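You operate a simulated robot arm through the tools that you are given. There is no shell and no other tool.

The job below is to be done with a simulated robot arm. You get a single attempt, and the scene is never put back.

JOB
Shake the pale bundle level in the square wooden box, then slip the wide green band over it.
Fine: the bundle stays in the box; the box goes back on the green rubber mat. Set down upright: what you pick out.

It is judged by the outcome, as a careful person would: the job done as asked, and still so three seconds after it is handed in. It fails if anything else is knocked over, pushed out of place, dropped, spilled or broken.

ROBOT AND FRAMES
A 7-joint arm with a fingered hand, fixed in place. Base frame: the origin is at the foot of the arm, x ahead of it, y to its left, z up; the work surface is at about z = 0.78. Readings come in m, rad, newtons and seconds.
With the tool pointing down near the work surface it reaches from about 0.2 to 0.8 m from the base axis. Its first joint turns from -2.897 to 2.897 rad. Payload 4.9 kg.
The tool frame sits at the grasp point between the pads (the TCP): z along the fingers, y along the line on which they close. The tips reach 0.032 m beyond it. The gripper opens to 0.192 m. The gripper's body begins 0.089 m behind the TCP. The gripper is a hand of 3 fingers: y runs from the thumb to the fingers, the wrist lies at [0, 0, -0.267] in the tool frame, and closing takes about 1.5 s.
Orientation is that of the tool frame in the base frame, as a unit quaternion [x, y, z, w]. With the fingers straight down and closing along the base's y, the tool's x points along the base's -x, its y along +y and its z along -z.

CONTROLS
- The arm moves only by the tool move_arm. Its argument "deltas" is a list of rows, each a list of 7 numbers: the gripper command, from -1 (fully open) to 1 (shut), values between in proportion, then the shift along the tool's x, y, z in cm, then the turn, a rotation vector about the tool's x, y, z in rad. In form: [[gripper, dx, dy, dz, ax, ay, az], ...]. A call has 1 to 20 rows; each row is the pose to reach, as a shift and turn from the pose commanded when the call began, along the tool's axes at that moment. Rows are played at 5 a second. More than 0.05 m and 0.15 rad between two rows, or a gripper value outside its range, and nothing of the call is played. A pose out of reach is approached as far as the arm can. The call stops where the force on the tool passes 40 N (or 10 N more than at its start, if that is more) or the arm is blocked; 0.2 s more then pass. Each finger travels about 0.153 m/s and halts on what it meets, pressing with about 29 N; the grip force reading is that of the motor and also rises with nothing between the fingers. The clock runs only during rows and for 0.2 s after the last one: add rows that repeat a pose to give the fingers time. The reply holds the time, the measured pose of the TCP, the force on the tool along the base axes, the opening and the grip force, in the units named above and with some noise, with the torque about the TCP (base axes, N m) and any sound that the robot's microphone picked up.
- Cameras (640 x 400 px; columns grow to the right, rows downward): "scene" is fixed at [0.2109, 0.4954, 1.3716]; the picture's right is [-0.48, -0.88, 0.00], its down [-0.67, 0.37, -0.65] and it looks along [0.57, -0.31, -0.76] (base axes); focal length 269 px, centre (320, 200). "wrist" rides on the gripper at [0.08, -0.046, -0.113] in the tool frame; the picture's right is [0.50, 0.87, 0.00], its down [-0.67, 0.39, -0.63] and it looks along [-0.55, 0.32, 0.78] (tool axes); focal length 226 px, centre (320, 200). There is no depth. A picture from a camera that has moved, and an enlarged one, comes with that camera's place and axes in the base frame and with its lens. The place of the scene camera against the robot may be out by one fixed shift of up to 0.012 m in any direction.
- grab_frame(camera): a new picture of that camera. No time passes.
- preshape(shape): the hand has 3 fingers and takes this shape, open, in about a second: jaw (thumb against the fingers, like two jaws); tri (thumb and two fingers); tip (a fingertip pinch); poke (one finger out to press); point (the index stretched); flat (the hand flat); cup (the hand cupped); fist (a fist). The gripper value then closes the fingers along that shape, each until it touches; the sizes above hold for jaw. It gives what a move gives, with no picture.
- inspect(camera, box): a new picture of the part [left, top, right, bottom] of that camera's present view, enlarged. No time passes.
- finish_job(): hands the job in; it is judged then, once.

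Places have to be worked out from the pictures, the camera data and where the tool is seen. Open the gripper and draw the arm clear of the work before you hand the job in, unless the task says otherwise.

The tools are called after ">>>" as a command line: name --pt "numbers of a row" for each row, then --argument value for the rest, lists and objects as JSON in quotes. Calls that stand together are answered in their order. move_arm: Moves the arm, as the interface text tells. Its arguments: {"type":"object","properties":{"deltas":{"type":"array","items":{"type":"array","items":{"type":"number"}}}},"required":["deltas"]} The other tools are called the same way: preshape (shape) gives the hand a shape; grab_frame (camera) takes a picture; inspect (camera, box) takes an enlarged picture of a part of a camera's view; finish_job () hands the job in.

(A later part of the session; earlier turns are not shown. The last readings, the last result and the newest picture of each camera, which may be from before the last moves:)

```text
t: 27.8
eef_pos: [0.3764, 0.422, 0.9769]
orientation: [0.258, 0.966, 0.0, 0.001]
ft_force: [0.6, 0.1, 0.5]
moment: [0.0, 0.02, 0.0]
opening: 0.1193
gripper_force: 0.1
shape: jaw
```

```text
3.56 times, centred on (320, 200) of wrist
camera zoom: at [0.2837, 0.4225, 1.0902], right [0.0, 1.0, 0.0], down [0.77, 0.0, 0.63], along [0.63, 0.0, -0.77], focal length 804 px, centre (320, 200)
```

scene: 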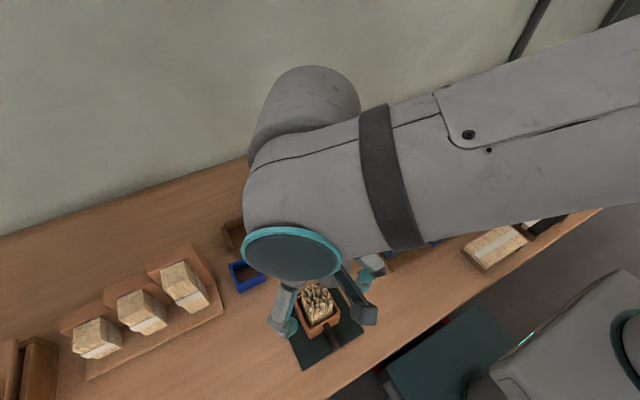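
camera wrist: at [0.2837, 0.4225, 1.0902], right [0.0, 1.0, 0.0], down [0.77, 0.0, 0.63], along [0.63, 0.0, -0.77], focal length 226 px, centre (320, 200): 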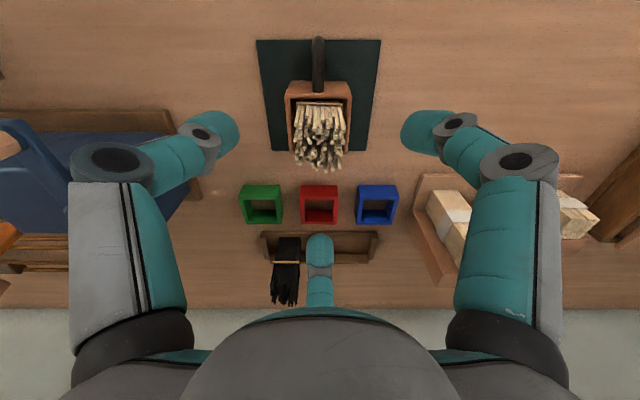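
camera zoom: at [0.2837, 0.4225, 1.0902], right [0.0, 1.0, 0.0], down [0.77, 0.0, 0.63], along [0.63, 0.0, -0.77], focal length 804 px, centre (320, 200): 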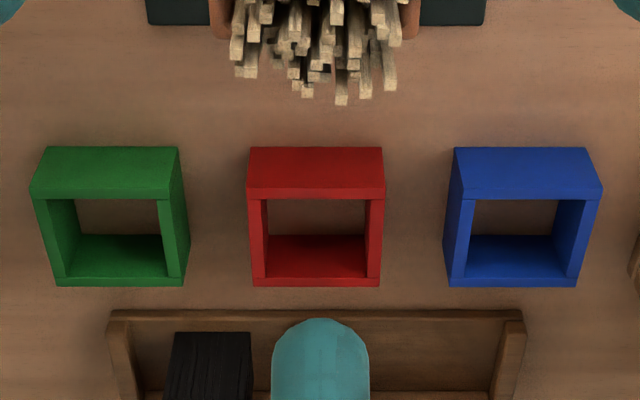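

The box centre is about (0.376, 0.421) and the bundle stands centred inside it. I'll lower the open hand around the box so the fingertips come to mid-wall, about z≈0.82, with the palm still above the sticks.

>>> move_arm --pt "-0.25 -0.05 -0.09 2.0 0 0 0" --pt "-0.25 -0.05 -0.09 4.0 0 0 0" --pt "-0.25 -0.05 -0.09 6.0 0 0 0" --pt "-0.25 -0.05 -0.09 8.0 0 0 0" --pt "-0.25 -0.05 -0.09 10.0 0 0 0" --pt "-0.25 -0.05 -0.09 11.5 0 0 0" --pt "-0.25 -0.05 -0.09 12.6 0 0 0" --pt "-0.25 -0.05 -0.09 12.6 0 0 0"

>>> grab_frame --camera "wrist"

>>> inspect --camera "scene" --box '[240, 250, 400, 370]'

```text
t: 29.6
eef_pos: [0.3767, 0.4218, 0.8497]
orientation: [0.259, 0.966, 0.0, 0.001]
ft_force: [-0.4, 0.6, -0.5]
moment: [0.04, -0.01, -0.01]
opening: 0.1193
gripper_force: 0.1
shape: jaw
```

```text
taken
camera wrist: at [0.2842, 0.4217, 0.9635], right [0.0, 1.0, 0.0], down [0.77, 0.0, 0.63], along [0.63, 0.0, -0.77], focal length 226 px, centre (320, 200)
```

wrist: 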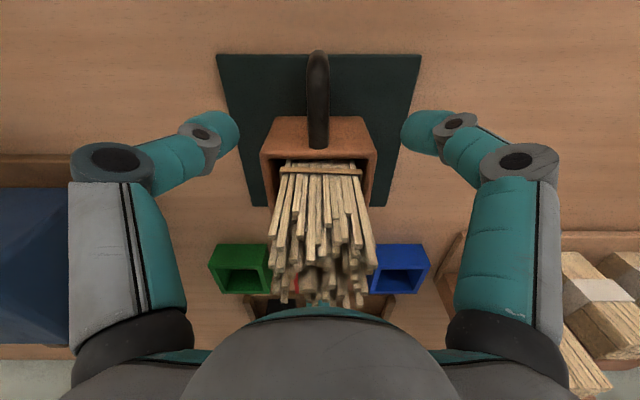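

```text
3.33 times, centred on (320, 310) of scene
camera zoom: at [0.2109, 0.4954, 1.3716], right [-0.48, -0.88, 0.0], down [-0.67, 0.37, -0.65], along [0.57, -0.31, -0.76], focal length 898 px, centre (320, -167)
```

zoom: 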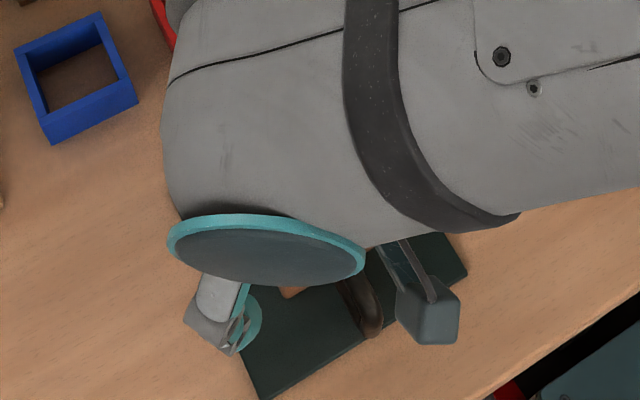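

The box is centred between the fingers with no contact so far. I'll close gently onto its walls.

>>> move_arm --pt "-0.1 0 0 0 0 0 0" --pt "0.05 0 0 0 0 0 0" --pt "0.15 0 0 0 0 0 0" --pt "0.2 0 0 0 0 0 0" --pt "0.25 0 0 0 0 0 0" --pt "0.3 0 0 0 0 0 0" --pt "0.4 0 0 0 0 0 0" --pt "0.6 0 0 0 0 0 0" --pt "1 0 0 0 0 0 0" --pt "1 0 0 0 0 0 0" --pt "1 0 0 0 0 0 0"

>>> grab_frame --camera "wrist"

```text
t: 32.0
eef_pos: [0.3777, 0.4207, 0.8499]
orientation: [0.259, 0.966, 0.0, 0.001]
ft_force: [-0.6, -0.2, -1.5]
moment: [-0.01, 0.0, -0.02]
opening: 0.0739
gripper_force: 29.0
shape: jaw
```

```text
taken
camera wrist: at [0.2842, 0.4216, 0.9636], right [0.0, 1.0, 0.0], down [0.77, 0.0, 0.63], along [0.63, 0.0, -0.77], focal length 226 px, centre (320, 200)
```

wrist: 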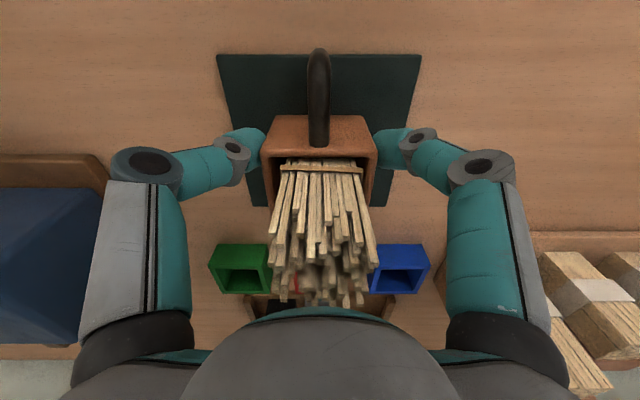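

The grip on the box is firm, with 29 N and an opening that matches the walls. I'll lift it 2 cm off the mat first to confirm that it and the bundle come up together.

>>> move_arm --pt "1 0 0 -0.5 0 0 0" --pt "1 0 0 -1.2 0 0 0" --pt "1 0 0 -2.0 0 0 0" --pt "1 0 0 -3.0 0 0 0" --pt "1 0 0 -4.0 0 0 0" --pt "1 0 0 -4.0 0 0 0"

>>> grab_frame --camera "wrist"

>>> inspect --camera "scene" --box '[240, 250, 400, 370]'

```text
t: 33.4
eef_pos: [0.3764, 0.4221, 0.8912]
orientation: [0.259, 0.966, 0.0, 0.001]
ft_force: [-0.2, -0.2, -3.1]
moment: [0.0, -0.02, -0.01]
opening: 0.074
gripper_force: 29.2
shape: jaw
```

```text
taken
camera wrist: at [0.2834, 0.422, 1.0039], right [0.0, 1.0, 0.0], down [0.77, 0.0, 0.63], along [0.63, 0.0, -0.77], focal length 226 px, centre (320, 200)
```

wrist: 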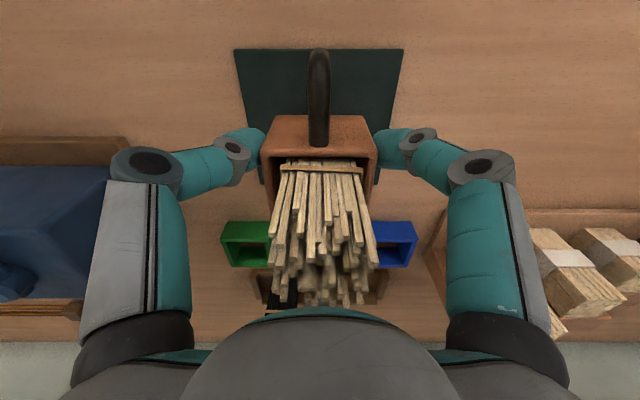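

```text
3.33 times, centred on (320, 310) of scene
camera zoom: at [0.2109, 0.4954, 1.3716], right [-0.48, -0.88, 0.0], down [-0.67, 0.37, -0.65], along [0.57, -0.31, -0.76], focal length 898 px, centre (320, -167)
```

zoom: 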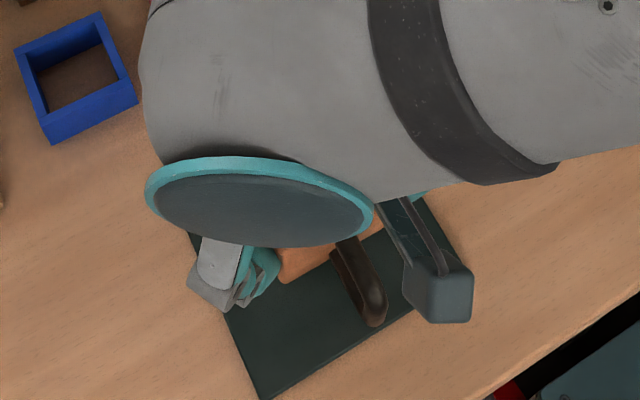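

The box and bundle are lifted together. I'll start with a moderate vertical shake of about 2 cm strokes and check the sticks.

>>> move_arm --pt "1 0 0 -2.0 0 0 0" --pt "1 0 0 0 0 0 0" --pt "1 0 0 -2.0 0 0 0" --pt "1 0 0 0 0 0 0" --pt "1 0 0 -2.0 0 0 0" --pt "1 0 0 0 0 0 0" --pt "1 0 0 -2.0 0 0 0" --pt "1 0 0 0 0 0 0" --pt "1 0 0 -2.0 0 0 0" --pt "1 0 0 0 0 0 0" --pt "1 0 0 -2.0 0 0 0" --pt "1 0 0 0 0 0 0" --pt "1 0 0 0 0 0 0"

>>> grab_frame --camera "wrist"

>>> inspect --camera "wrist" --box '[220, 90, 420, 330]'

```text
t: 36.2
eef_pos: [0.376, 0.4211, 0.8896]
orientation: [0.259, 0.966, 0.0, 0.001]
ft_force: [0.2, 0.9, -2.6]
moment: [0.02, -0.01, 0.02]
opening: 0.0739
gripper_force: 29.4
shape: jaw
```

```text
taken
camera wrist: at [0.2833, 0.4217, 1.004], right [0.0, 1.0, 0.0], down [0.77, 0.0, 0.63], along [0.63, 0.0, -0.77], focal length 226 px, centre (320, 200)
```

wrist: 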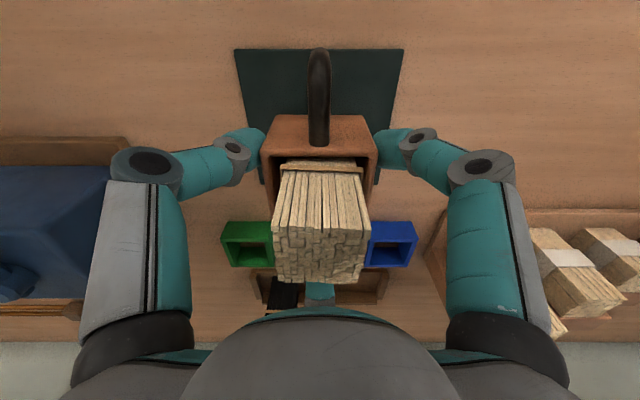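

```text
1.67 times, centred on (320, 210) of wrist
camera zoom: at [0.2833, 0.4217, 1.004], right [0.0, 1.0, 0.0], down [0.77, 0.0, 0.63], along [0.63, 0.0, -0.77], focal length 377 px, centre (320, 183)
```

zoom: 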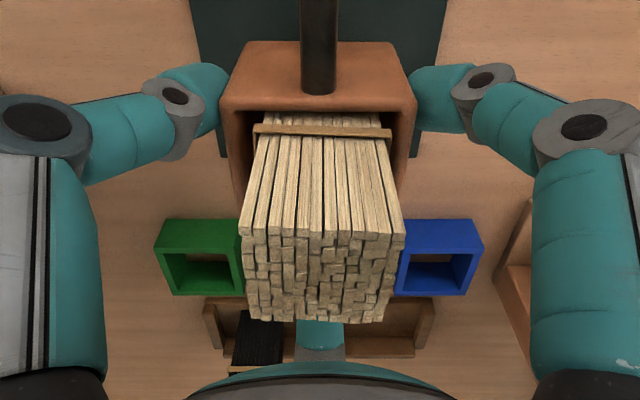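

The shake worked: the tops went from ragged to nearly flush. I'll do a second, similar round to finish the levelling and compare.

>>> move_arm --pt "1 0 0 -2.2 0 0 0" --pt "1 0 0 0 0 0 0" --pt "1 0 0 -2.2 0 0 0" --pt "1 0 0 0 0 0 0" --pt "1 0 0 -2.2 0 0 0" --pt "1 0 0 0 0 0 0" --pt "1 0 0 -2.2 0 0 0" --pt "1 0 0 0 0 0 0" --pt "1 0 0 -2.2 0 0 0" --pt "1 0 0 0 0 0 0" --pt "1 0 0 -2.2 0 0 0" --pt "1 0 0 0 0 0 0" --pt "1 0 0 0 0 0 0"

>>> inspect --camera "wrist" --box '[220, 90, 420, 330]'

```text
t: 39.0
eef_pos: [0.376, 0.4224, 0.8896]
orientation: [0.258, 0.966, 0.0, 0.001]
ft_force: [-0.3, -0.2, -3.1]
moment: [0.0, 0.01, 0.04]
opening: 0.0738
gripper_force: 28.2
shape: jaw
```

```text
1.67 times, centred on (320, 210) of wrist
camera zoom: at [0.2839, 0.4223, 1.003], right [0.0, 1.0, 0.0], down [0.77, 0.0, 0.63], along [0.63, 0.0, -0.77], focal length 377 px, centre (320, 183)
```

zoom: 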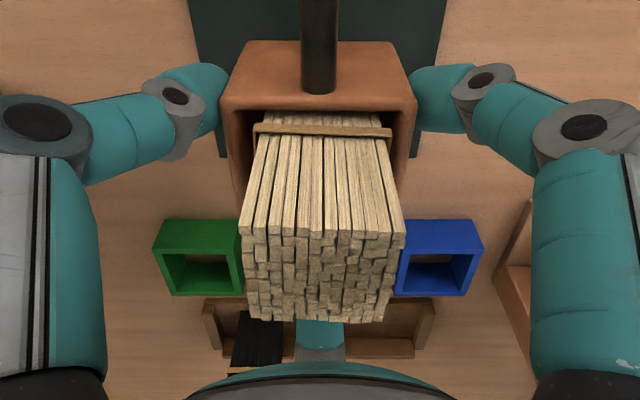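

>>> inspect --camera "wrist" --box '[260, 150, 380, 290]'

```text
2.86 times, centred on (320, 220) of wrist
camera zoom: at [0.2839, 0.4223, 1.003], right [0.0, 1.0, 0.0], down [0.77, 0.0, 0.63], along [0.63, 0.0, -0.77], focal length 646 px, centre (320, 143)
```

zoom: 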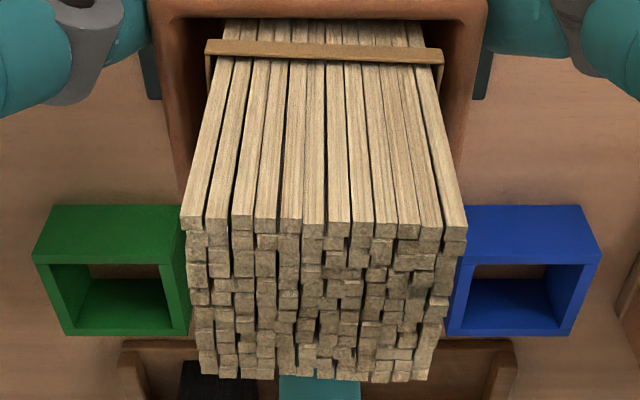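

The tops are level. Now I'll lower the box back onto the mat at the height and spot it came from, slowing down at the end.

>>> move_arm --pt "1 0 0 1.0 0 0 0" --pt "1 0 0 2.0 0 0 0" --pt "1 0 0 3.0 0 0 0" --pt "1 0 0 3.5 0 0 0" --pt "1 0 0 3.8 0 0 0" --pt "1 0 0 4.0 0 0 0" --pt "1 0 0 4.0 0 0 0"

>>> grab_frame --camera "wrist"

```text
t: 40.6
eef_pos: [0.3771, 0.4204, 0.8498]
orientation: [0.259, 0.966, -0.001, 0.001]
ft_force: [0.7, -0.9, -1.2]
moment: [-0.07, 0.04, -0.02]
opening: 0.0737
gripper_force: 29.2
shape: jaw
```

```text
taken
camera wrist: at [0.2835, 0.422, 0.9634], right [0.0, 1.0, 0.0], down [0.77, 0.0, 0.63], along [0.63, 0.0, -0.77], focal length 226 px, centre (320, 200)
```

wrist: 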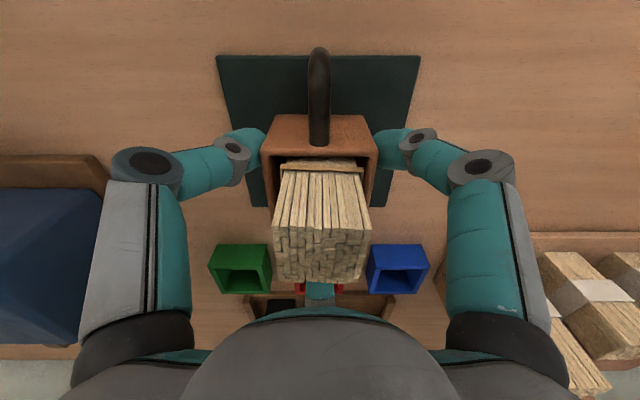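

The load is mostly back on the mat (-1.2 N now, against -3.1 N lifted). I'll ease down 0.5 mm and open the fingers symmetrically to release the box.

>>> move_arm --pt "1 0 0 0.05 0 0 0" --pt "0.2 0 0 0.05 0 0 0" --pt "0.15 0 0 0.05 0 0 0" --pt "0.05 0 0 0.05 0 0 0" --pt "-0.1 0 0 0.05 0 0 0" --pt "-0.25 0 0 0.05 0 0 0" --pt "-0.25 0 0 0.05 0 0 0"

>>> grab_frame --camera "wrist"

```text
t: 42.2
eef_pos: [0.3759, 0.4207, 0.8498]
orientation: [0.258, 0.966, 0.001, 0.0]
ft_force: [0.5, 0.9, 0.0]
moment: [-0.03, 0.0, -0.01]
opening: 0.1194
gripper_force: 0.1
shape: jaw
```

```text
taken
camera wrist: at [0.2837, 0.422, 0.963], right [0.0, 1.0, 0.0], down [0.77, 0.0, 0.63], along [0.63, 0.0, -0.77], focal length 226 px, centre (320, 200)
```

wrist: 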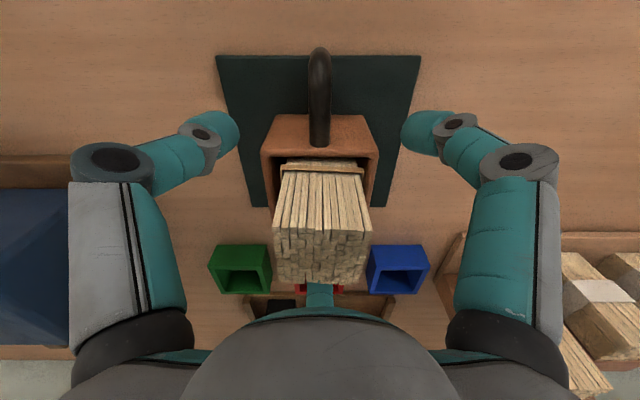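

The box is back on the mat with the bundle level in it. I'll rise straight up clear of the sticks, then take a careful look at the bundle top and the green band.

>>> move_arm --pt "-0.25 0 0 -2.0 0 0 0" --pt "-0.25 0 0 -4.0 0 0 0" --pt "-0.25 0 0 -6.0 0 0 0" --pt "-0.25 0 0 -8.0 0 0 0" --pt "-0.25 0 0 -10.0 0 0 0" --pt "-0.25 0 0 -12.0 0 0 0" --pt "-0.25 0 0 -14.0 0 0 0" --pt "-0.25 0 0 -14.0 0 0 0"

>>> inspect --camera "wrist" --box '[260, 40, 380, 160]'

>>> inspect --camera "wrist" --box '[230, 150, 410, 250]'

>>> grab_frame --camera "scene"

```text
t: 44.0
eef_pos: [0.3777, 0.4218, 0.9901]
orientation: [0.259, 0.966, 0.0, 0.0]
ft_force: [-0.3, 0.9, -0.1]
moment: [0.01, -0.01, 0.0]
opening: 0.1193
gripper_force: 0.1
shape: jaw
```

```text
3.33 times, centred on (320, 100) of wrist
camera zoom: at [0.2843, 0.4223, 1.1033], right [0.0, 1.0, 0.0], down [0.77, 0.0, 0.63], along [0.63, 0.0, -0.77], focal length 754 px, centre (320, 533)
```

zoom: 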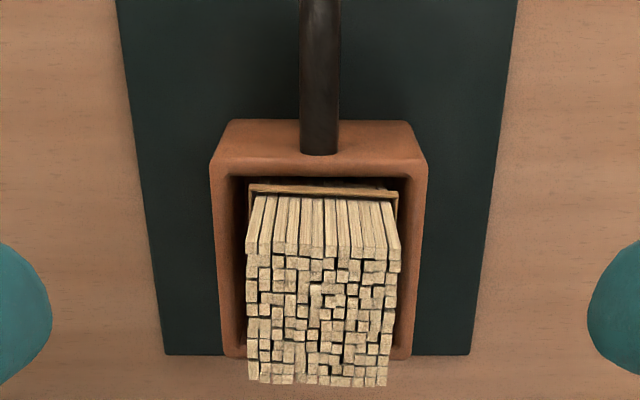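

```text
3.56 times, centred on (320, 200) of wrist
camera zoom: at [0.2843, 0.4223, 1.1033], right [0.0, 1.0, 0.0], down [0.77, 0.0, 0.63], along [0.63, 0.0, -0.77], focal length 804 px, centre (320, 200)
```

zoom: 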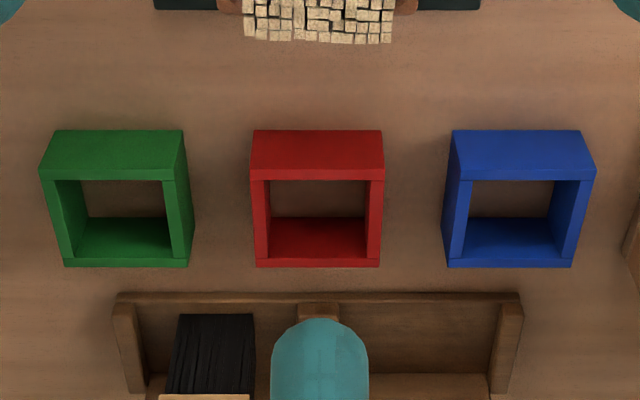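

```text
taken
```

scene: 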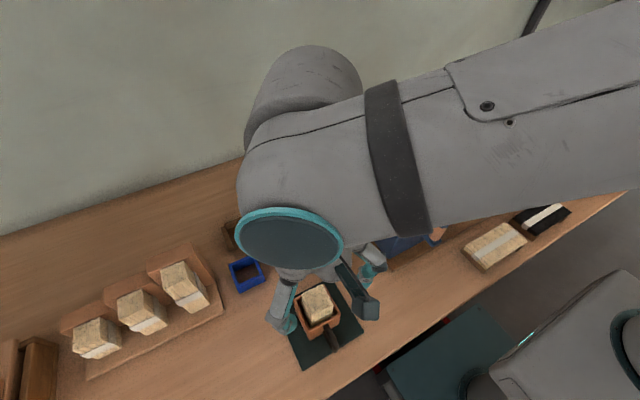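

The bundle top is flush, centred near (0.373, 0.422) and yawed by about 2°. The green band is centred near (0.5317, 0.3255), so I'll move above it and return the yaw to 0. That way no finger has to fit in the gap between green and red.

>>> move_arm --pt "-0.2 -2.593 -0.091 0 0 0 -0.0748" --pt "-0.15 -5.186 -0.183 0 0 0 -0.1496" --pt "-0.1 -7.779 -0.274 0 0 0 -0.2244" --pt "-0.05 -10.371 -0.366 0 0 0 -0.2992" --pt "0.0 -12.964 -0.457 0 0 0 -0.374" --pt "0.0 -15.557 -0.549 0 0 0 -0.4488" --pt "0.0 -18.15 -0.64 0 0 0 -0.5236" --pt "0.0 -18.15 -0.64 3.0 0 0 -0.5236" --pt "0.0 -18.15 -0.64 6.0 0 0 -0.5236" --pt "0.0 -18.15 -0.64 6.0 0 0 -0.5236"

>>> grab_frame --camera "wrist"

>>> grab_frame --camera "scene"

```text
t: 46.2
eef_pos: [0.5296, 0.325, 0.9293]
orientation: [0.0, 1.0, 0.0, 0.002]
ft_force: [0.5, -0.3, -0.2]
moment: [0.0, 0.01, -0.01]
opening: 0.0966
gripper_force: 0.0
shape: jaw
```

```text
taken
camera wrist: at [0.4491, 0.2801, 1.0437], right [-0.5, 0.87, 0.0], down [0.67, 0.39, 0.63], along [0.55, 0.32, -0.77], focal length 226 px, centre (320, 200)
```

wrist: 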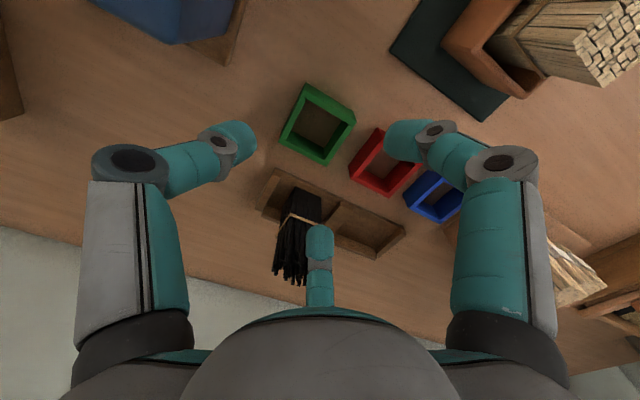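

```text
taken
```

scene: 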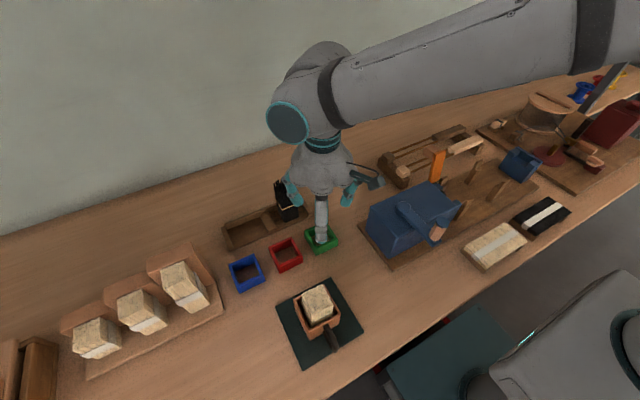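

>>> inspect --camera "wrist" --box '[260, 70, 420, 190]'

>>> inspect --camera "scene" --box '[260, 260, 380, 370]'

```text
3.33 times, centred on (340, 130) of wrist
camera zoom: at [0.4491, 0.2801, 1.0437], right [-0.5, 0.87, 0.0], down [0.67, 0.39, 0.63], along [0.55, 0.32, -0.77], focal length 754 px, centre (253, 433)
```

zoom: 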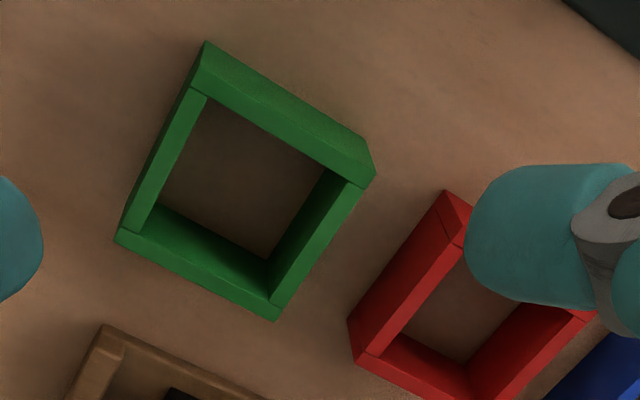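

```text
3.64 times, centred on (320, 315) of scene
camera zoom: at [0.2109, 0.4954, 1.3716], right [-0.48, -0.88, 0.0], down [-0.67, 0.37, -0.65], along [0.57, -0.31, -0.76], focal length 979 px, centre (320, -218)
```

zoom: 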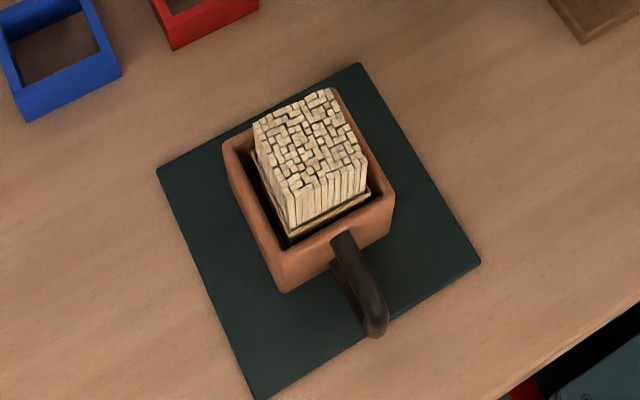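

From this view the green band is about 0.060 m outside and about 0.049 m inside, spanning x 0.504–0.562, y 0.294–0.354 with its top near 0.815. I'll centre the hand over it with a modest opening, clear of the tray and the red band, and go down until the tips are near z≈0.797.

>>> move_arm --pt "0.08 -0.37 0.1 0 0 0 0" --pt "0.08 -0.37 0.1 2.0 0 0 0" --pt "0.08 -0.37 0.1 4.0 0 0 0" --pt "0.08 -0.37 0.1 6.0 0 0 0" --pt "0.08 -0.37 0.1 8.0 0 0 0" --pt "0.08 -0.37 0.1 9.2 0 0 0" --pt "0.08 -0.37 0.1 10.0 0 0 0" --pt "0.08 -0.37 0.1 10.0 0 0 0"

>>> grab_frame --camera "wrist"

>>> inspect --camera "scene" --box '[230, 170, 380, 280]'

```text
t: 48.0
eef_pos: [0.5342, 0.326, 0.8298]
orientation: [0.0, 1.0, 0.0, 0.002]
ft_force: [0.1, 0.4, 0.9]
moment: [0.0, 0.02, 0.0]
opening: 0.0889
gripper_force: 0.0
shape: jaw
```

```text
taken
camera wrist: at [0.4539, 0.2798, 0.9427], right [-0.5, 0.87, 0.0], down [0.67, 0.39, 0.63], along [0.55, 0.32, -0.77], focal length 226 px, centre (320, 200)
```

wrist: 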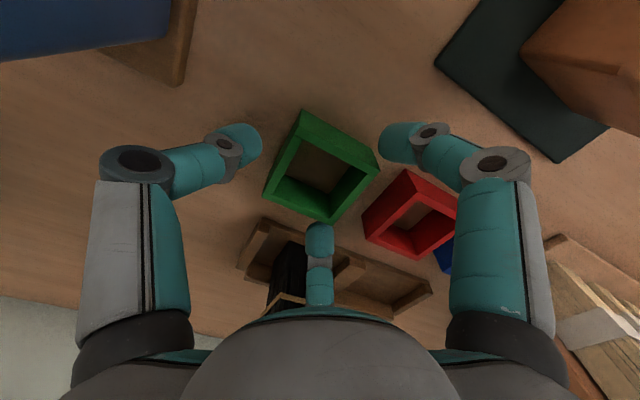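

```text
3.64 times, centred on (305, 225) of scene
camera zoom: at [0.2109, 0.4954, 1.3716], right [-0.48, -0.88, 0.0], down [-0.67, 0.37, -0.65], along [0.57, -0.31, -0.76], focal length 979 px, centre (374, 109)
```

zoom: 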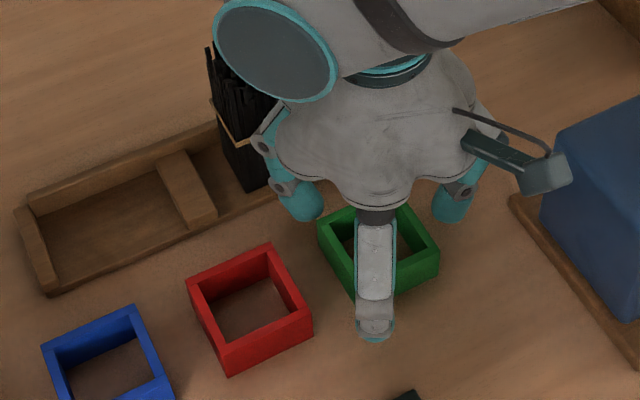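

No contacts, and the black bundle is undisturbed (its image position hasn't changed). I'll close on the green band.

>>> move_arm --pt "0.15 0 0 0 0 0 0" --pt "0.2 0 0 0 0 0 0" --pt "0.25 0 0 0 0 0 0" --pt "0.3 0 0 0 0 0 0" --pt "0.35 0 0 0 0 0 0" --pt "0.4 0 0 0 0 0 0" --pt "0.6 0 0 0 0 0 0" --pt "1 0 0 0 0 0 0" --pt "1 0 0 0 0 0 0"

>>> inspect --camera "wrist" --box '[220, 70, 440, 270]'

```text
t: 50.0
eef_pos: [0.5334, 0.3256, 0.8282]
orientation: [0.0, 1.0, 0.0, 0.001]
ft_force: [-0.6, 0.0, 1.2]
moment: [-0.01, 0.0, -0.03]
opening: 0.0631
gripper_force: 29.3
shape: jaw
```

```text
2.00 times, centred on (330, 170) of wrist
camera zoom: at [0.4538, 0.2797, 0.9427], right [-0.5, 0.87, 0.0], down [0.67, 0.39, 0.63], along [0.55, 0.32, -0.78], focal length 452 px, centre (300, 260)
```

zoom: 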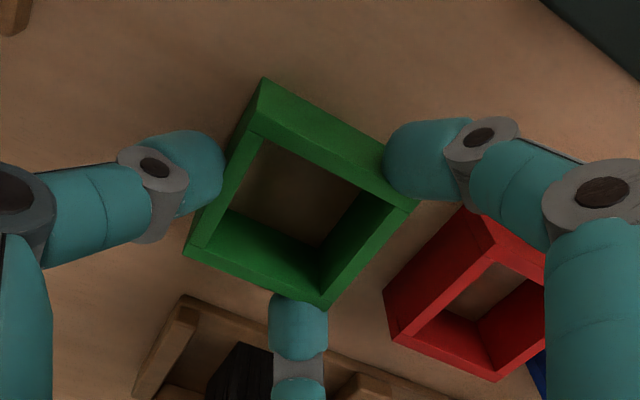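

The band is gripped with 29 N. I'll lift it straight up 4 cm first and confirm it stays square in the fingers.

>>> move_arm --pt "1 0 0 -0.5 0 0 0" --pt "1 0 0 -1.5 0 0 0" --pt "1 0 0 -2.7 0 0 0" --pt "1 0 0 -4.0 0 0 0" --pt "1 0 0 -4.0 0 0 0"

>>> inspect --camera "wrist" --box '[220, 70, 440, 270]'

>>> inspect --camera "scene" --box '[230, 150, 380, 260]'

```text
t: 51.2
eef_pos: [0.5331, 0.3241, 0.8701]
orientation: [0.0, 1.0, 0.0, 0.001]
ft_force: [-0.7, 0.3, -1.4]
moment: [-0.02, -0.01, 0.01]
opening: 0.0629
gripper_force: 28.9
shape: jaw
```

```text
2.00 times, centred on (330, 170) of wrist
camera zoom: at [0.4529, 0.2796, 0.9829], right [-0.5, 0.87, 0.0], down [0.67, 0.39, 0.63], along [0.55, 0.32, -0.78], focal length 452 px, centre (300, 260)
```

zoom: 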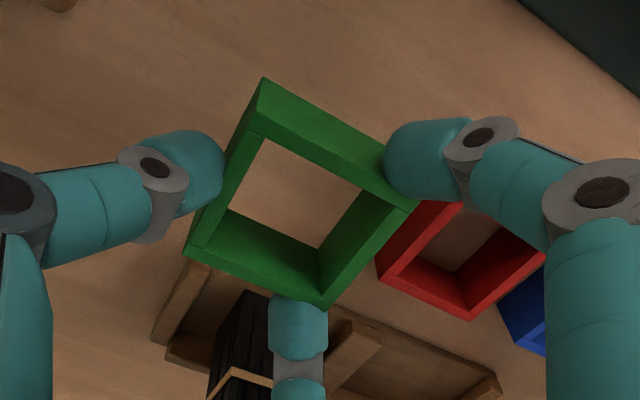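

```text
3.64 times, centred on (305, 205) of scene
camera zoom: at [0.2109, 0.4954, 1.3716], right [-0.48, -0.88, 0.0], down [-0.67, 0.37, -0.65], along [0.57, -0.31, -0.76], focal length 979 px, centre (374, 182)
```

zoom: 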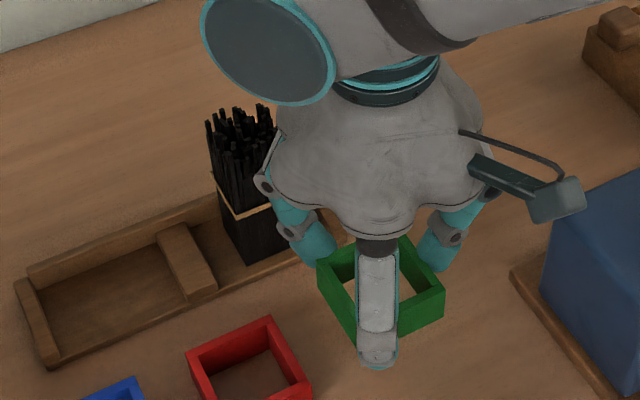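

The band came up square in the grip and the black bundle is untouched. I'll raise it well above the sticks, carry it over the box, and stop above the bundle to line up.

>>> move_arm --pt "1 0 0 -3.0 0 0 0" --pt "1 0 0 -6.0 0 0 0" --pt "1 0 0 -9.0 0 0 0" --pt "1 0 0 -12.0 0 0 0" --pt "1 0 0 -13.0 0 0 0" --pt "1 2.29 1.42 -13.0 0 0 0" --pt "1 4.57 2.84 -13.0 0 0 0" --pt "1 6.86 4.26 -13.0 0 0 0" --pt "1 9.14 5.69 -13.0 0 0 0" --pt "1 11.43 7.11 -13.0 0 0 0" --pt "1 13.71 8.53 -13.0 0 0 0" --pt "1 16.0 9.95 -13.0 0 0 0" --pt "1 16.0 9.95 -13.0 0 0 0"

>>> grab_frame --camera "wrist"

>>> inspect --camera "wrist" --box '[220, 70, 440, 270]'

>>> inspect --camera "scene" --box '[250, 240, 390, 360]'

```text
t: 54.0
eef_pos: [0.3725, 0.4235, 0.9993]
orientation: [0.0, 1.0, -0.001, 0.001]
ft_force: [0.4, 0.1, 0.3]
moment: [-0.01, 0.01, 0.0]
opening: 0.0629
gripper_force: 29.0
shape: jaw
```

```text
taken
camera wrist: at [0.2921, 0.379, 1.1128], right [-0.5, 0.87, 0.0], down [0.67, 0.39, 0.63], along [0.55, 0.31, -0.78], focal length 226 px, centre (320, 200)
```

wrist: 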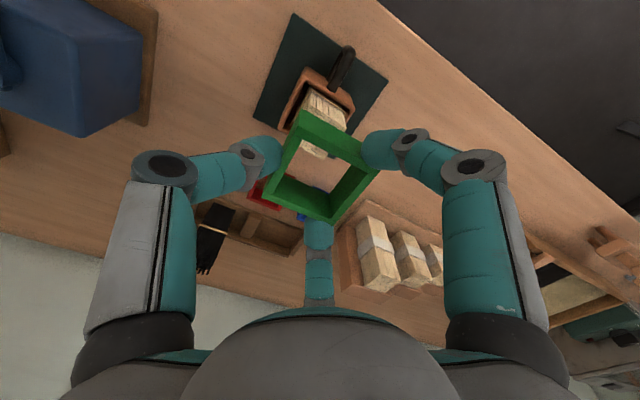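

```text
2.00 times, centred on (330, 170) of wrist
camera zoom: at [0.2921, 0.379, 1.1128], right [-0.5, 0.87, 0.0], down [0.67, 0.39, 0.63], along [0.55, 0.31, -0.78], focal length 452 px, centre (300, 260)
```

zoom: 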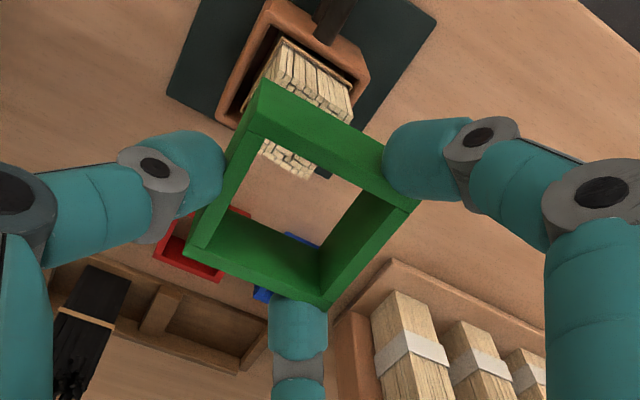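

```text
3.33 times, centred on (320, 300) of scene
camera zoom: at [0.2109, 0.4954, 1.3716], right [-0.48, -0.88, 0.0], down [-0.67, 0.37, -0.65], along [0.57, -0.31, -0.76], focal length 898 px, centre (320, -133)
```

zoom: 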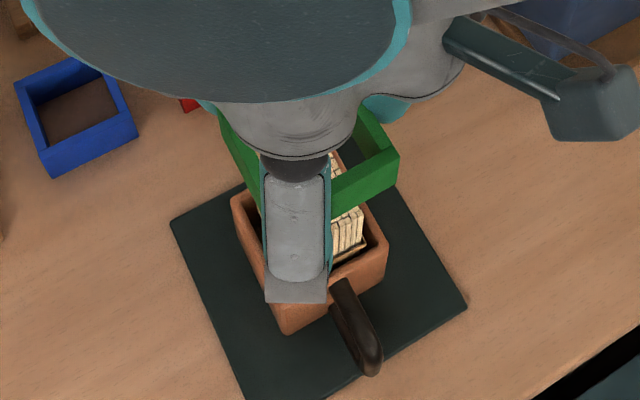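

The band is above the bundle and, by my numbers, centred on it within about 2 mm. I'll lower it to just above the stick tops and check the alignment through the opening.

>>> move_arm --pt "1 0 0 1.5 0 0 0" --pt "1 0 0 3.0 0 0 0" --pt "1 0 0 3.8 0 0 0" --pt "1 0 0 3.8 0 0 0"

>>> inspect --camera "wrist" --box '[240, 80, 400, 240]'

>>> inspect --camera "scene" --box '[270, 250, 370, 350]'

```text
t: 55.0
eef_pos: [0.3745, 0.4253, 0.9625]
orientation: [-0.001, 1.0, 0.0, 0.001]
ft_force: [-0.5, -0.4, -0.3]
moment: [0.0, 0.0, 0.02]
opening: 0.0626
gripper_force: 29.6
shape: jaw
```

```text
2.50 times, centred on (320, 160) of wrist
camera zoom: at [0.2935, 0.3803, 1.0758], right [-0.5, 0.87, 0.0], down [0.67, 0.39, 0.63], along [0.55, 0.31, -0.78], focal length 565 px, centre (320, 300)
```

zoom: 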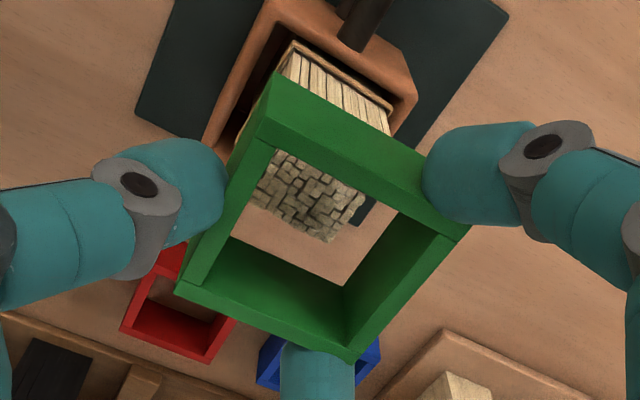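

```text
4.00 times, centred on (320, 300) of scene
camera zoom: at [0.2109, 0.4954, 1.3716], right [-0.48, -0.88, 0.0], down [-0.67, 0.37, -0.65], along [0.57, -0.31, -0.76], focal length 1077 px, centre (320, -200)
```

zoom: 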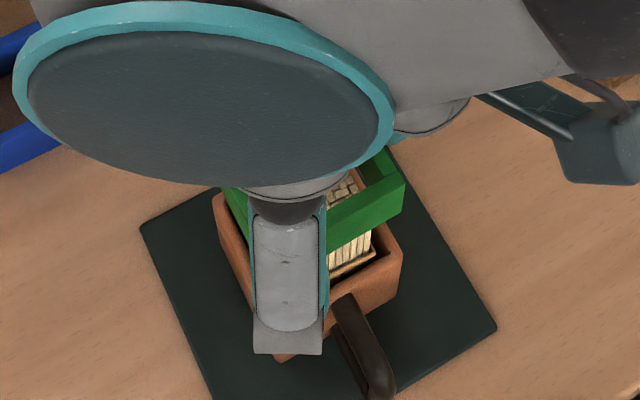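

By triangulation, the stick tops are at z≈0.89 with the top centred near (0.377, 0.4225). The band is centred near (0.3755, 0.426), so I'll shift it by (+2.5, -3.5) mm. I'll also lower it to a few millimetres above the tops, where the parallax is small.

>>> move_arm --pt "1 -0.25 -0.35 0 0 0 0" --pt "1 -0.25 -0.35 0.9 0 0 0" --pt "1 -0.25 -0.35 1.6 0 0 0" --pt "1 -0.25 -0.35 1.6 0 0 0"

>>> inspect --camera "wrist" --box '[260, 100, 380, 220]'

>>> inspect --camera "scene" --box '[280, 270, 360, 350]'

```text
t: 56.0
eef_pos: [0.3773, 0.4226, 0.9458]
orientation: [0.0, 1.0, -0.001, 0.001]
ft_force: [-0.6, 0.6, 0.1]
moment: [0.0, 0.01, 0.0]
opening: 0.0627
gripper_force: 28.5
shape: jaw
```

```text
3.33 times, centred on (320, 160) of wrist
camera zoom: at [0.2959, 0.3769, 1.0587], right [-0.5, 0.87, 0.0], down [0.67, 0.39, 0.63], along [0.55, 0.31, -0.78], focal length 754 px, centre (320, 333)
```

zoom: 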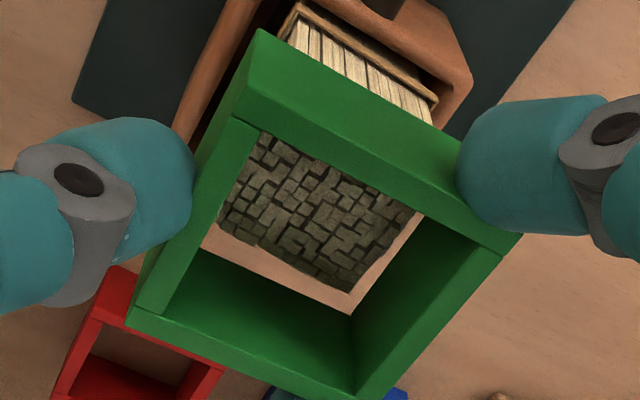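

```text
5.00 times, centred on (320, 310) of scene
camera zoom: at [0.2109, 0.4954, 1.3716], right [-0.48, -0.88, 0.0], down [-0.67, 0.37, -0.65], along [0.57, -0.31, -0.76], focal length 1346 px, centre (320, -350)
```

zoom: 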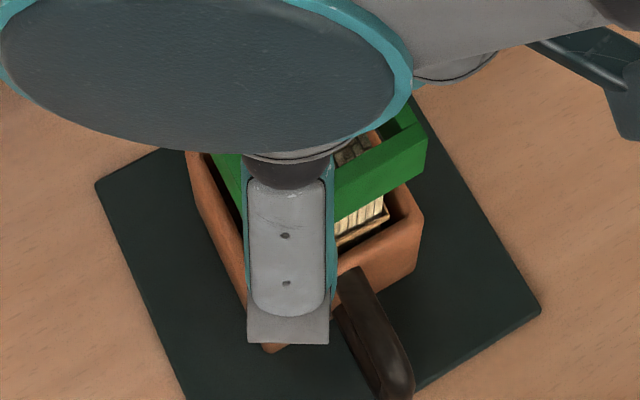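

Bundle and band inner edges line up within a couple of millimetres; the bundle is yawed about -3°. I'll rotate the band to match, nudge +1.3 mm in y, and lower it slightly so the tops just enter, watching the force.

>>> move_arm --pt "1 0.05 0.13 0 0 0 0.05" --pt "1 0.05 0.13 0.3 0 0 0.05" --pt "1 0.05 0.13 0.6 0 0 0.05" --pt "1 0.05 0.13 0.6 0 0 0.05"

>>> inspect --camera "wrist" --box '[260, 100, 380, 220]'

```text
t: 57.0
eef_pos: [0.375, 0.4238, 0.9394]
orientation: [0.026, 1.0, -0.001, 0.001]
ft_force: [-0.4, -0.1, 0.8]
moment: [0.04, -0.02, 0.0]
opening: 0.0628
gripper_force: 29.3
shape: jaw
```

```text
3.33 times, centred on (320, 160) of wrist
camera zoom: at [0.2936, 0.382, 1.0532], right [-0.46, 0.89, 0.0], down [0.69, 0.35, 0.63], along [0.56, 0.29, -0.77], focal length 754 px, centre (320, 333)
```

zoom: 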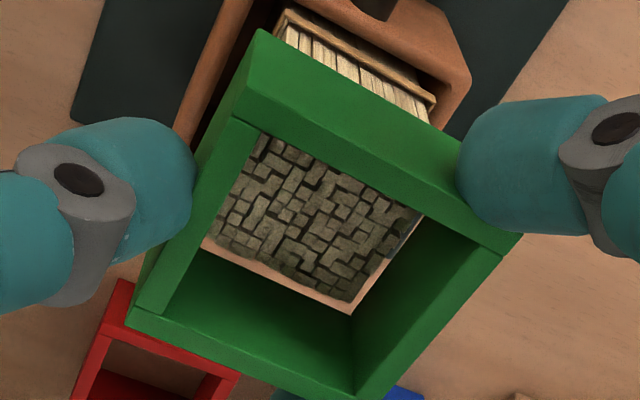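

The edges are now parallel. The +y gap looks a little tight at about 1 mm, and +x about 3 mm, so I'll shift by (+1, +1.8) mm and continue down a few millimetres to see the tops enter the band.

>>> move_arm --pt "1 -0.09 0.18 0 0 0 0" --pt "1 -0.09 0.18 0.25 0 0 0" --pt "1 -0.09 0.18 0.5 0 0 0" --pt "1 -0.09 0.18 0.5 0 0 0"

>>> inspect --camera "wrist" --box '[260, 100, 380, 220]'

>>> inspect --camera "scene" --box '[280, 270, 360, 350]'

```text
t: 58.0
eef_pos: [0.3766, 0.426, 0.9346]
orientation: [0.025, 1.0, 0.0, 0.001]
ft_force: [-0.2, 1.3, -0.2]
moment: [0.02, 0.0, 0.0]
opening: 0.0627
gripper_force: 28.9
shape: jaw
```

```text
3.33 times, centred on (320, 160) of wrist
camera zoom: at [0.295, 0.3838, 1.0483], right [-0.46, 0.89, 0.0], down [0.69, 0.35, 0.63], along [0.56, 0.29, -0.77], focal length 754 px, centre (320, 333)
```

zoom: 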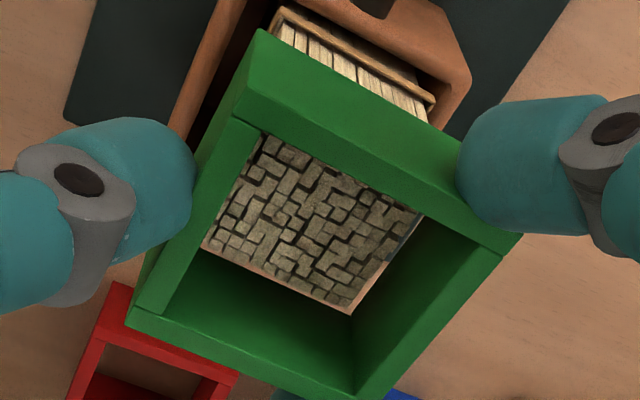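

```text
5.00 times, centred on (320, 310) of scene
camera zoom: at [0.2109, 0.4954, 1.3716], right [-0.48, -0.88, 0.0], down [-0.67, 0.37, -0.65], along [0.57, -0.31, -0.76], focal length 1346 px, centre (320, -350)
```

zoom: 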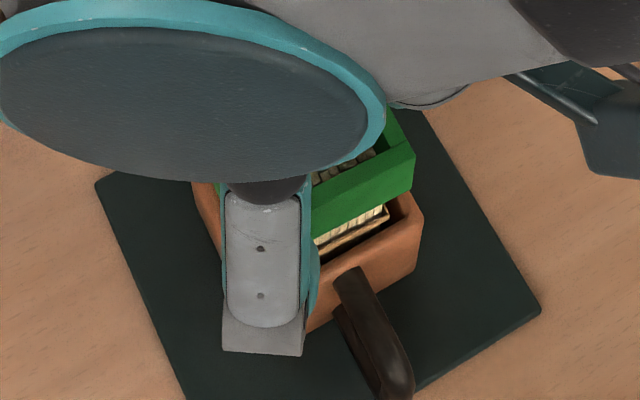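

Still no force, and the tops look level with the band's lower edge and inside it. I'll lower 5 mm more and look again.

>>> move_arm --pt "1 0 0 0.25 0 0 0" --pt "1 0 0 0.5 0 0 0" --pt "1 0 0 0.5 0 0 0"

>>> inspect --camera "wrist" --box '[260, 100, 380, 220]'

```text
t: 58.8
eef_pos: [0.3773, 0.4249, 0.9299]
orientation: [0.025, 1.0, -0.001, 0.001]
ft_force: [0.0, -0.1, -0.6]
moment: [0.0, 0.02, 0.02]
opening: 0.0626
gripper_force: 29.4
shape: jaw
```

```text
3.33 times, centred on (320, 160) of wrist
camera zoom: at [0.2945, 0.3831, 1.0429], right [-0.46, 0.89, 0.0], down [0.69, 0.35, 0.63], along [0.56, 0.29, -0.78], focal length 754 px, centre (320, 333)
```

zoom: 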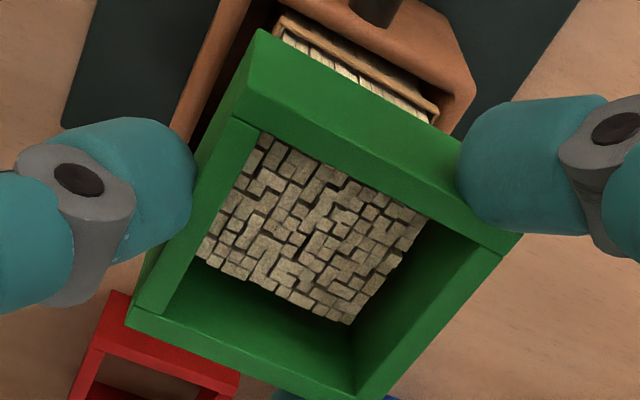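

The stick tops are now inside the band with no contact force. I'll keep lowering slowly along the bundle.

>>> move_arm --pt "1 0 0 0.3 0 0 0" --pt "1 0 0 0.6 0 0 0" --pt "1 0 0 0.9 0 0 0" --pt "1 0 0 1.2 0 0 0" --pt "1 0 0 1.2 0 0 0"

>>> inspect --camera "wrist" --box '[260, 80, 400, 220]'

>>> inspect --camera "scene" --box '[280, 270, 360, 350]'

```text
t: 60.0
eef_pos: [0.3769, 0.4243, 0.9181]
orientation: [0.025, 1.0, 0.0, 0.001]
ft_force: [-0.1, -0.2, -0.5]
moment: [0.02, 0.01, 0.01]
opening: 0.0628
gripper_force: 29.0
shape: jaw
```

```text
2.86 times, centred on (330, 150) of wrist
camera zoom: at [0.2942, 0.3837, 1.0311], right [-0.46, 0.89, 0.0], down [0.69, 0.35, 0.63], along [0.56, 0.29, -0.78], focal length 646 px, centre (291, 343)
```

zoom: 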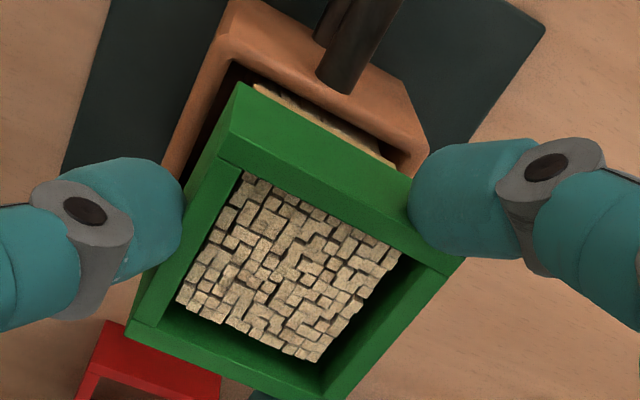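

```text
5.00 times, centred on (320, 310) of scene
camera zoom: at [0.2109, 0.4954, 1.3716], right [-0.48, -0.88, 0.0], down [-0.67, 0.37, -0.65], along [0.57, -0.31, -0.76], focal length 1346 px, centre (320, -350)
```

zoom: 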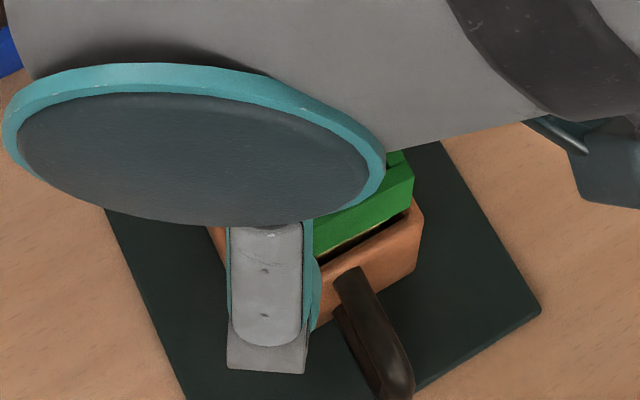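

The band is sliding down freely. I'll continue in small steps toward the box rim, watching for contact.

>>> move_arm --pt "1 0 0 0.25 0 0 0" --pt "1 0 0 0.5 0 0 0" --pt "1 0 0 0.8 0 0 0" --pt "1 0 0 0.8 0 0 0"

>>> inspect --camera "wrist" --box '[260, 80, 400, 220]'

>>> inspect --camera "scene" --box '[290, 270, 360, 340]'

```text
t: 61.0
eef_pos: [0.3769, 0.4252, 0.9091]
orientation: [0.025, 1.0, 0.0, 0.0]
ft_force: [0.5, 0.0, -0.4]
moment: [0.03, 0.0, -0.01]
opening: 0.0626
gripper_force: 29.0
shape: jaw
```

```text
2.86 times, centred on (330, 150) of wrist
camera zoom: at [0.2945, 0.3829, 1.0231], right [-0.46, 0.89, 0.0], down [0.69, 0.35, 0.63], along [0.56, 0.29, -0.78], focal length 646 px, centre (291, 343)
```

zoom: 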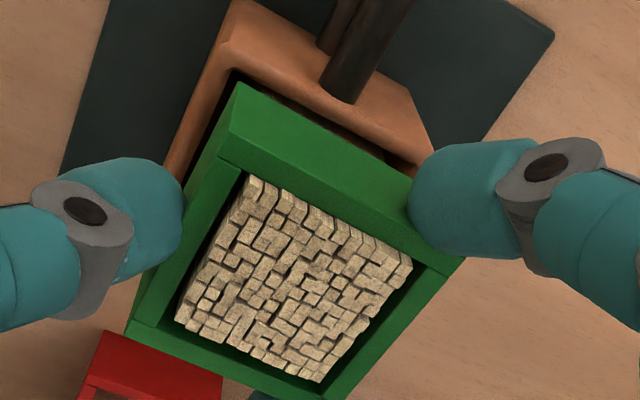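

```text
5.71 times, centred on (325, 305) of scene
camera zoom: at [0.2109, 0.4954, 1.3716], right [-0.48, -0.88, 0.0], down [-0.67, 0.37, -0.65], along [0.57, -0.31, -0.76], focal length 1539 px, centre (291, -400)
```

zoom: 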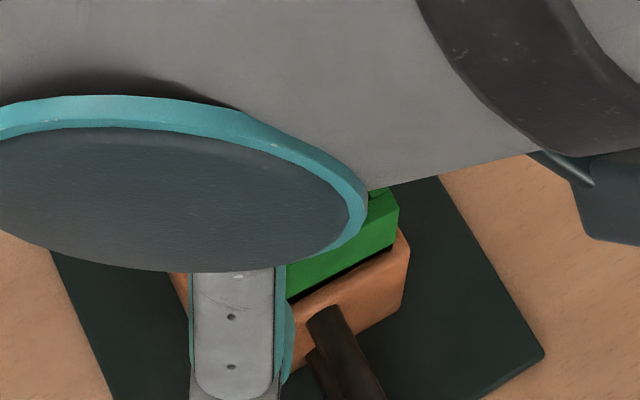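

All sides are clear and the band is nearing the rim. I'll continue down a few millimetres at a time until it rests on the rim.

>>> move_arm --pt "1 0 0 0.2 0 0 0" --pt "1 0 0 0.4 0 0 0" --pt "1 0 0 0.4 0 0 0"

```text
t: 61.8
eef_pos: [0.3777, 0.4245, 0.9061]
orientation: [0.024, 1.0, 0.0, 0.0]
ft_force: [-0.2, 0.2, -0.4]
moment: [0.0, -0.01, 0.03]
opening: 0.0627
gripper_force: 29.1
shape: jaw
```

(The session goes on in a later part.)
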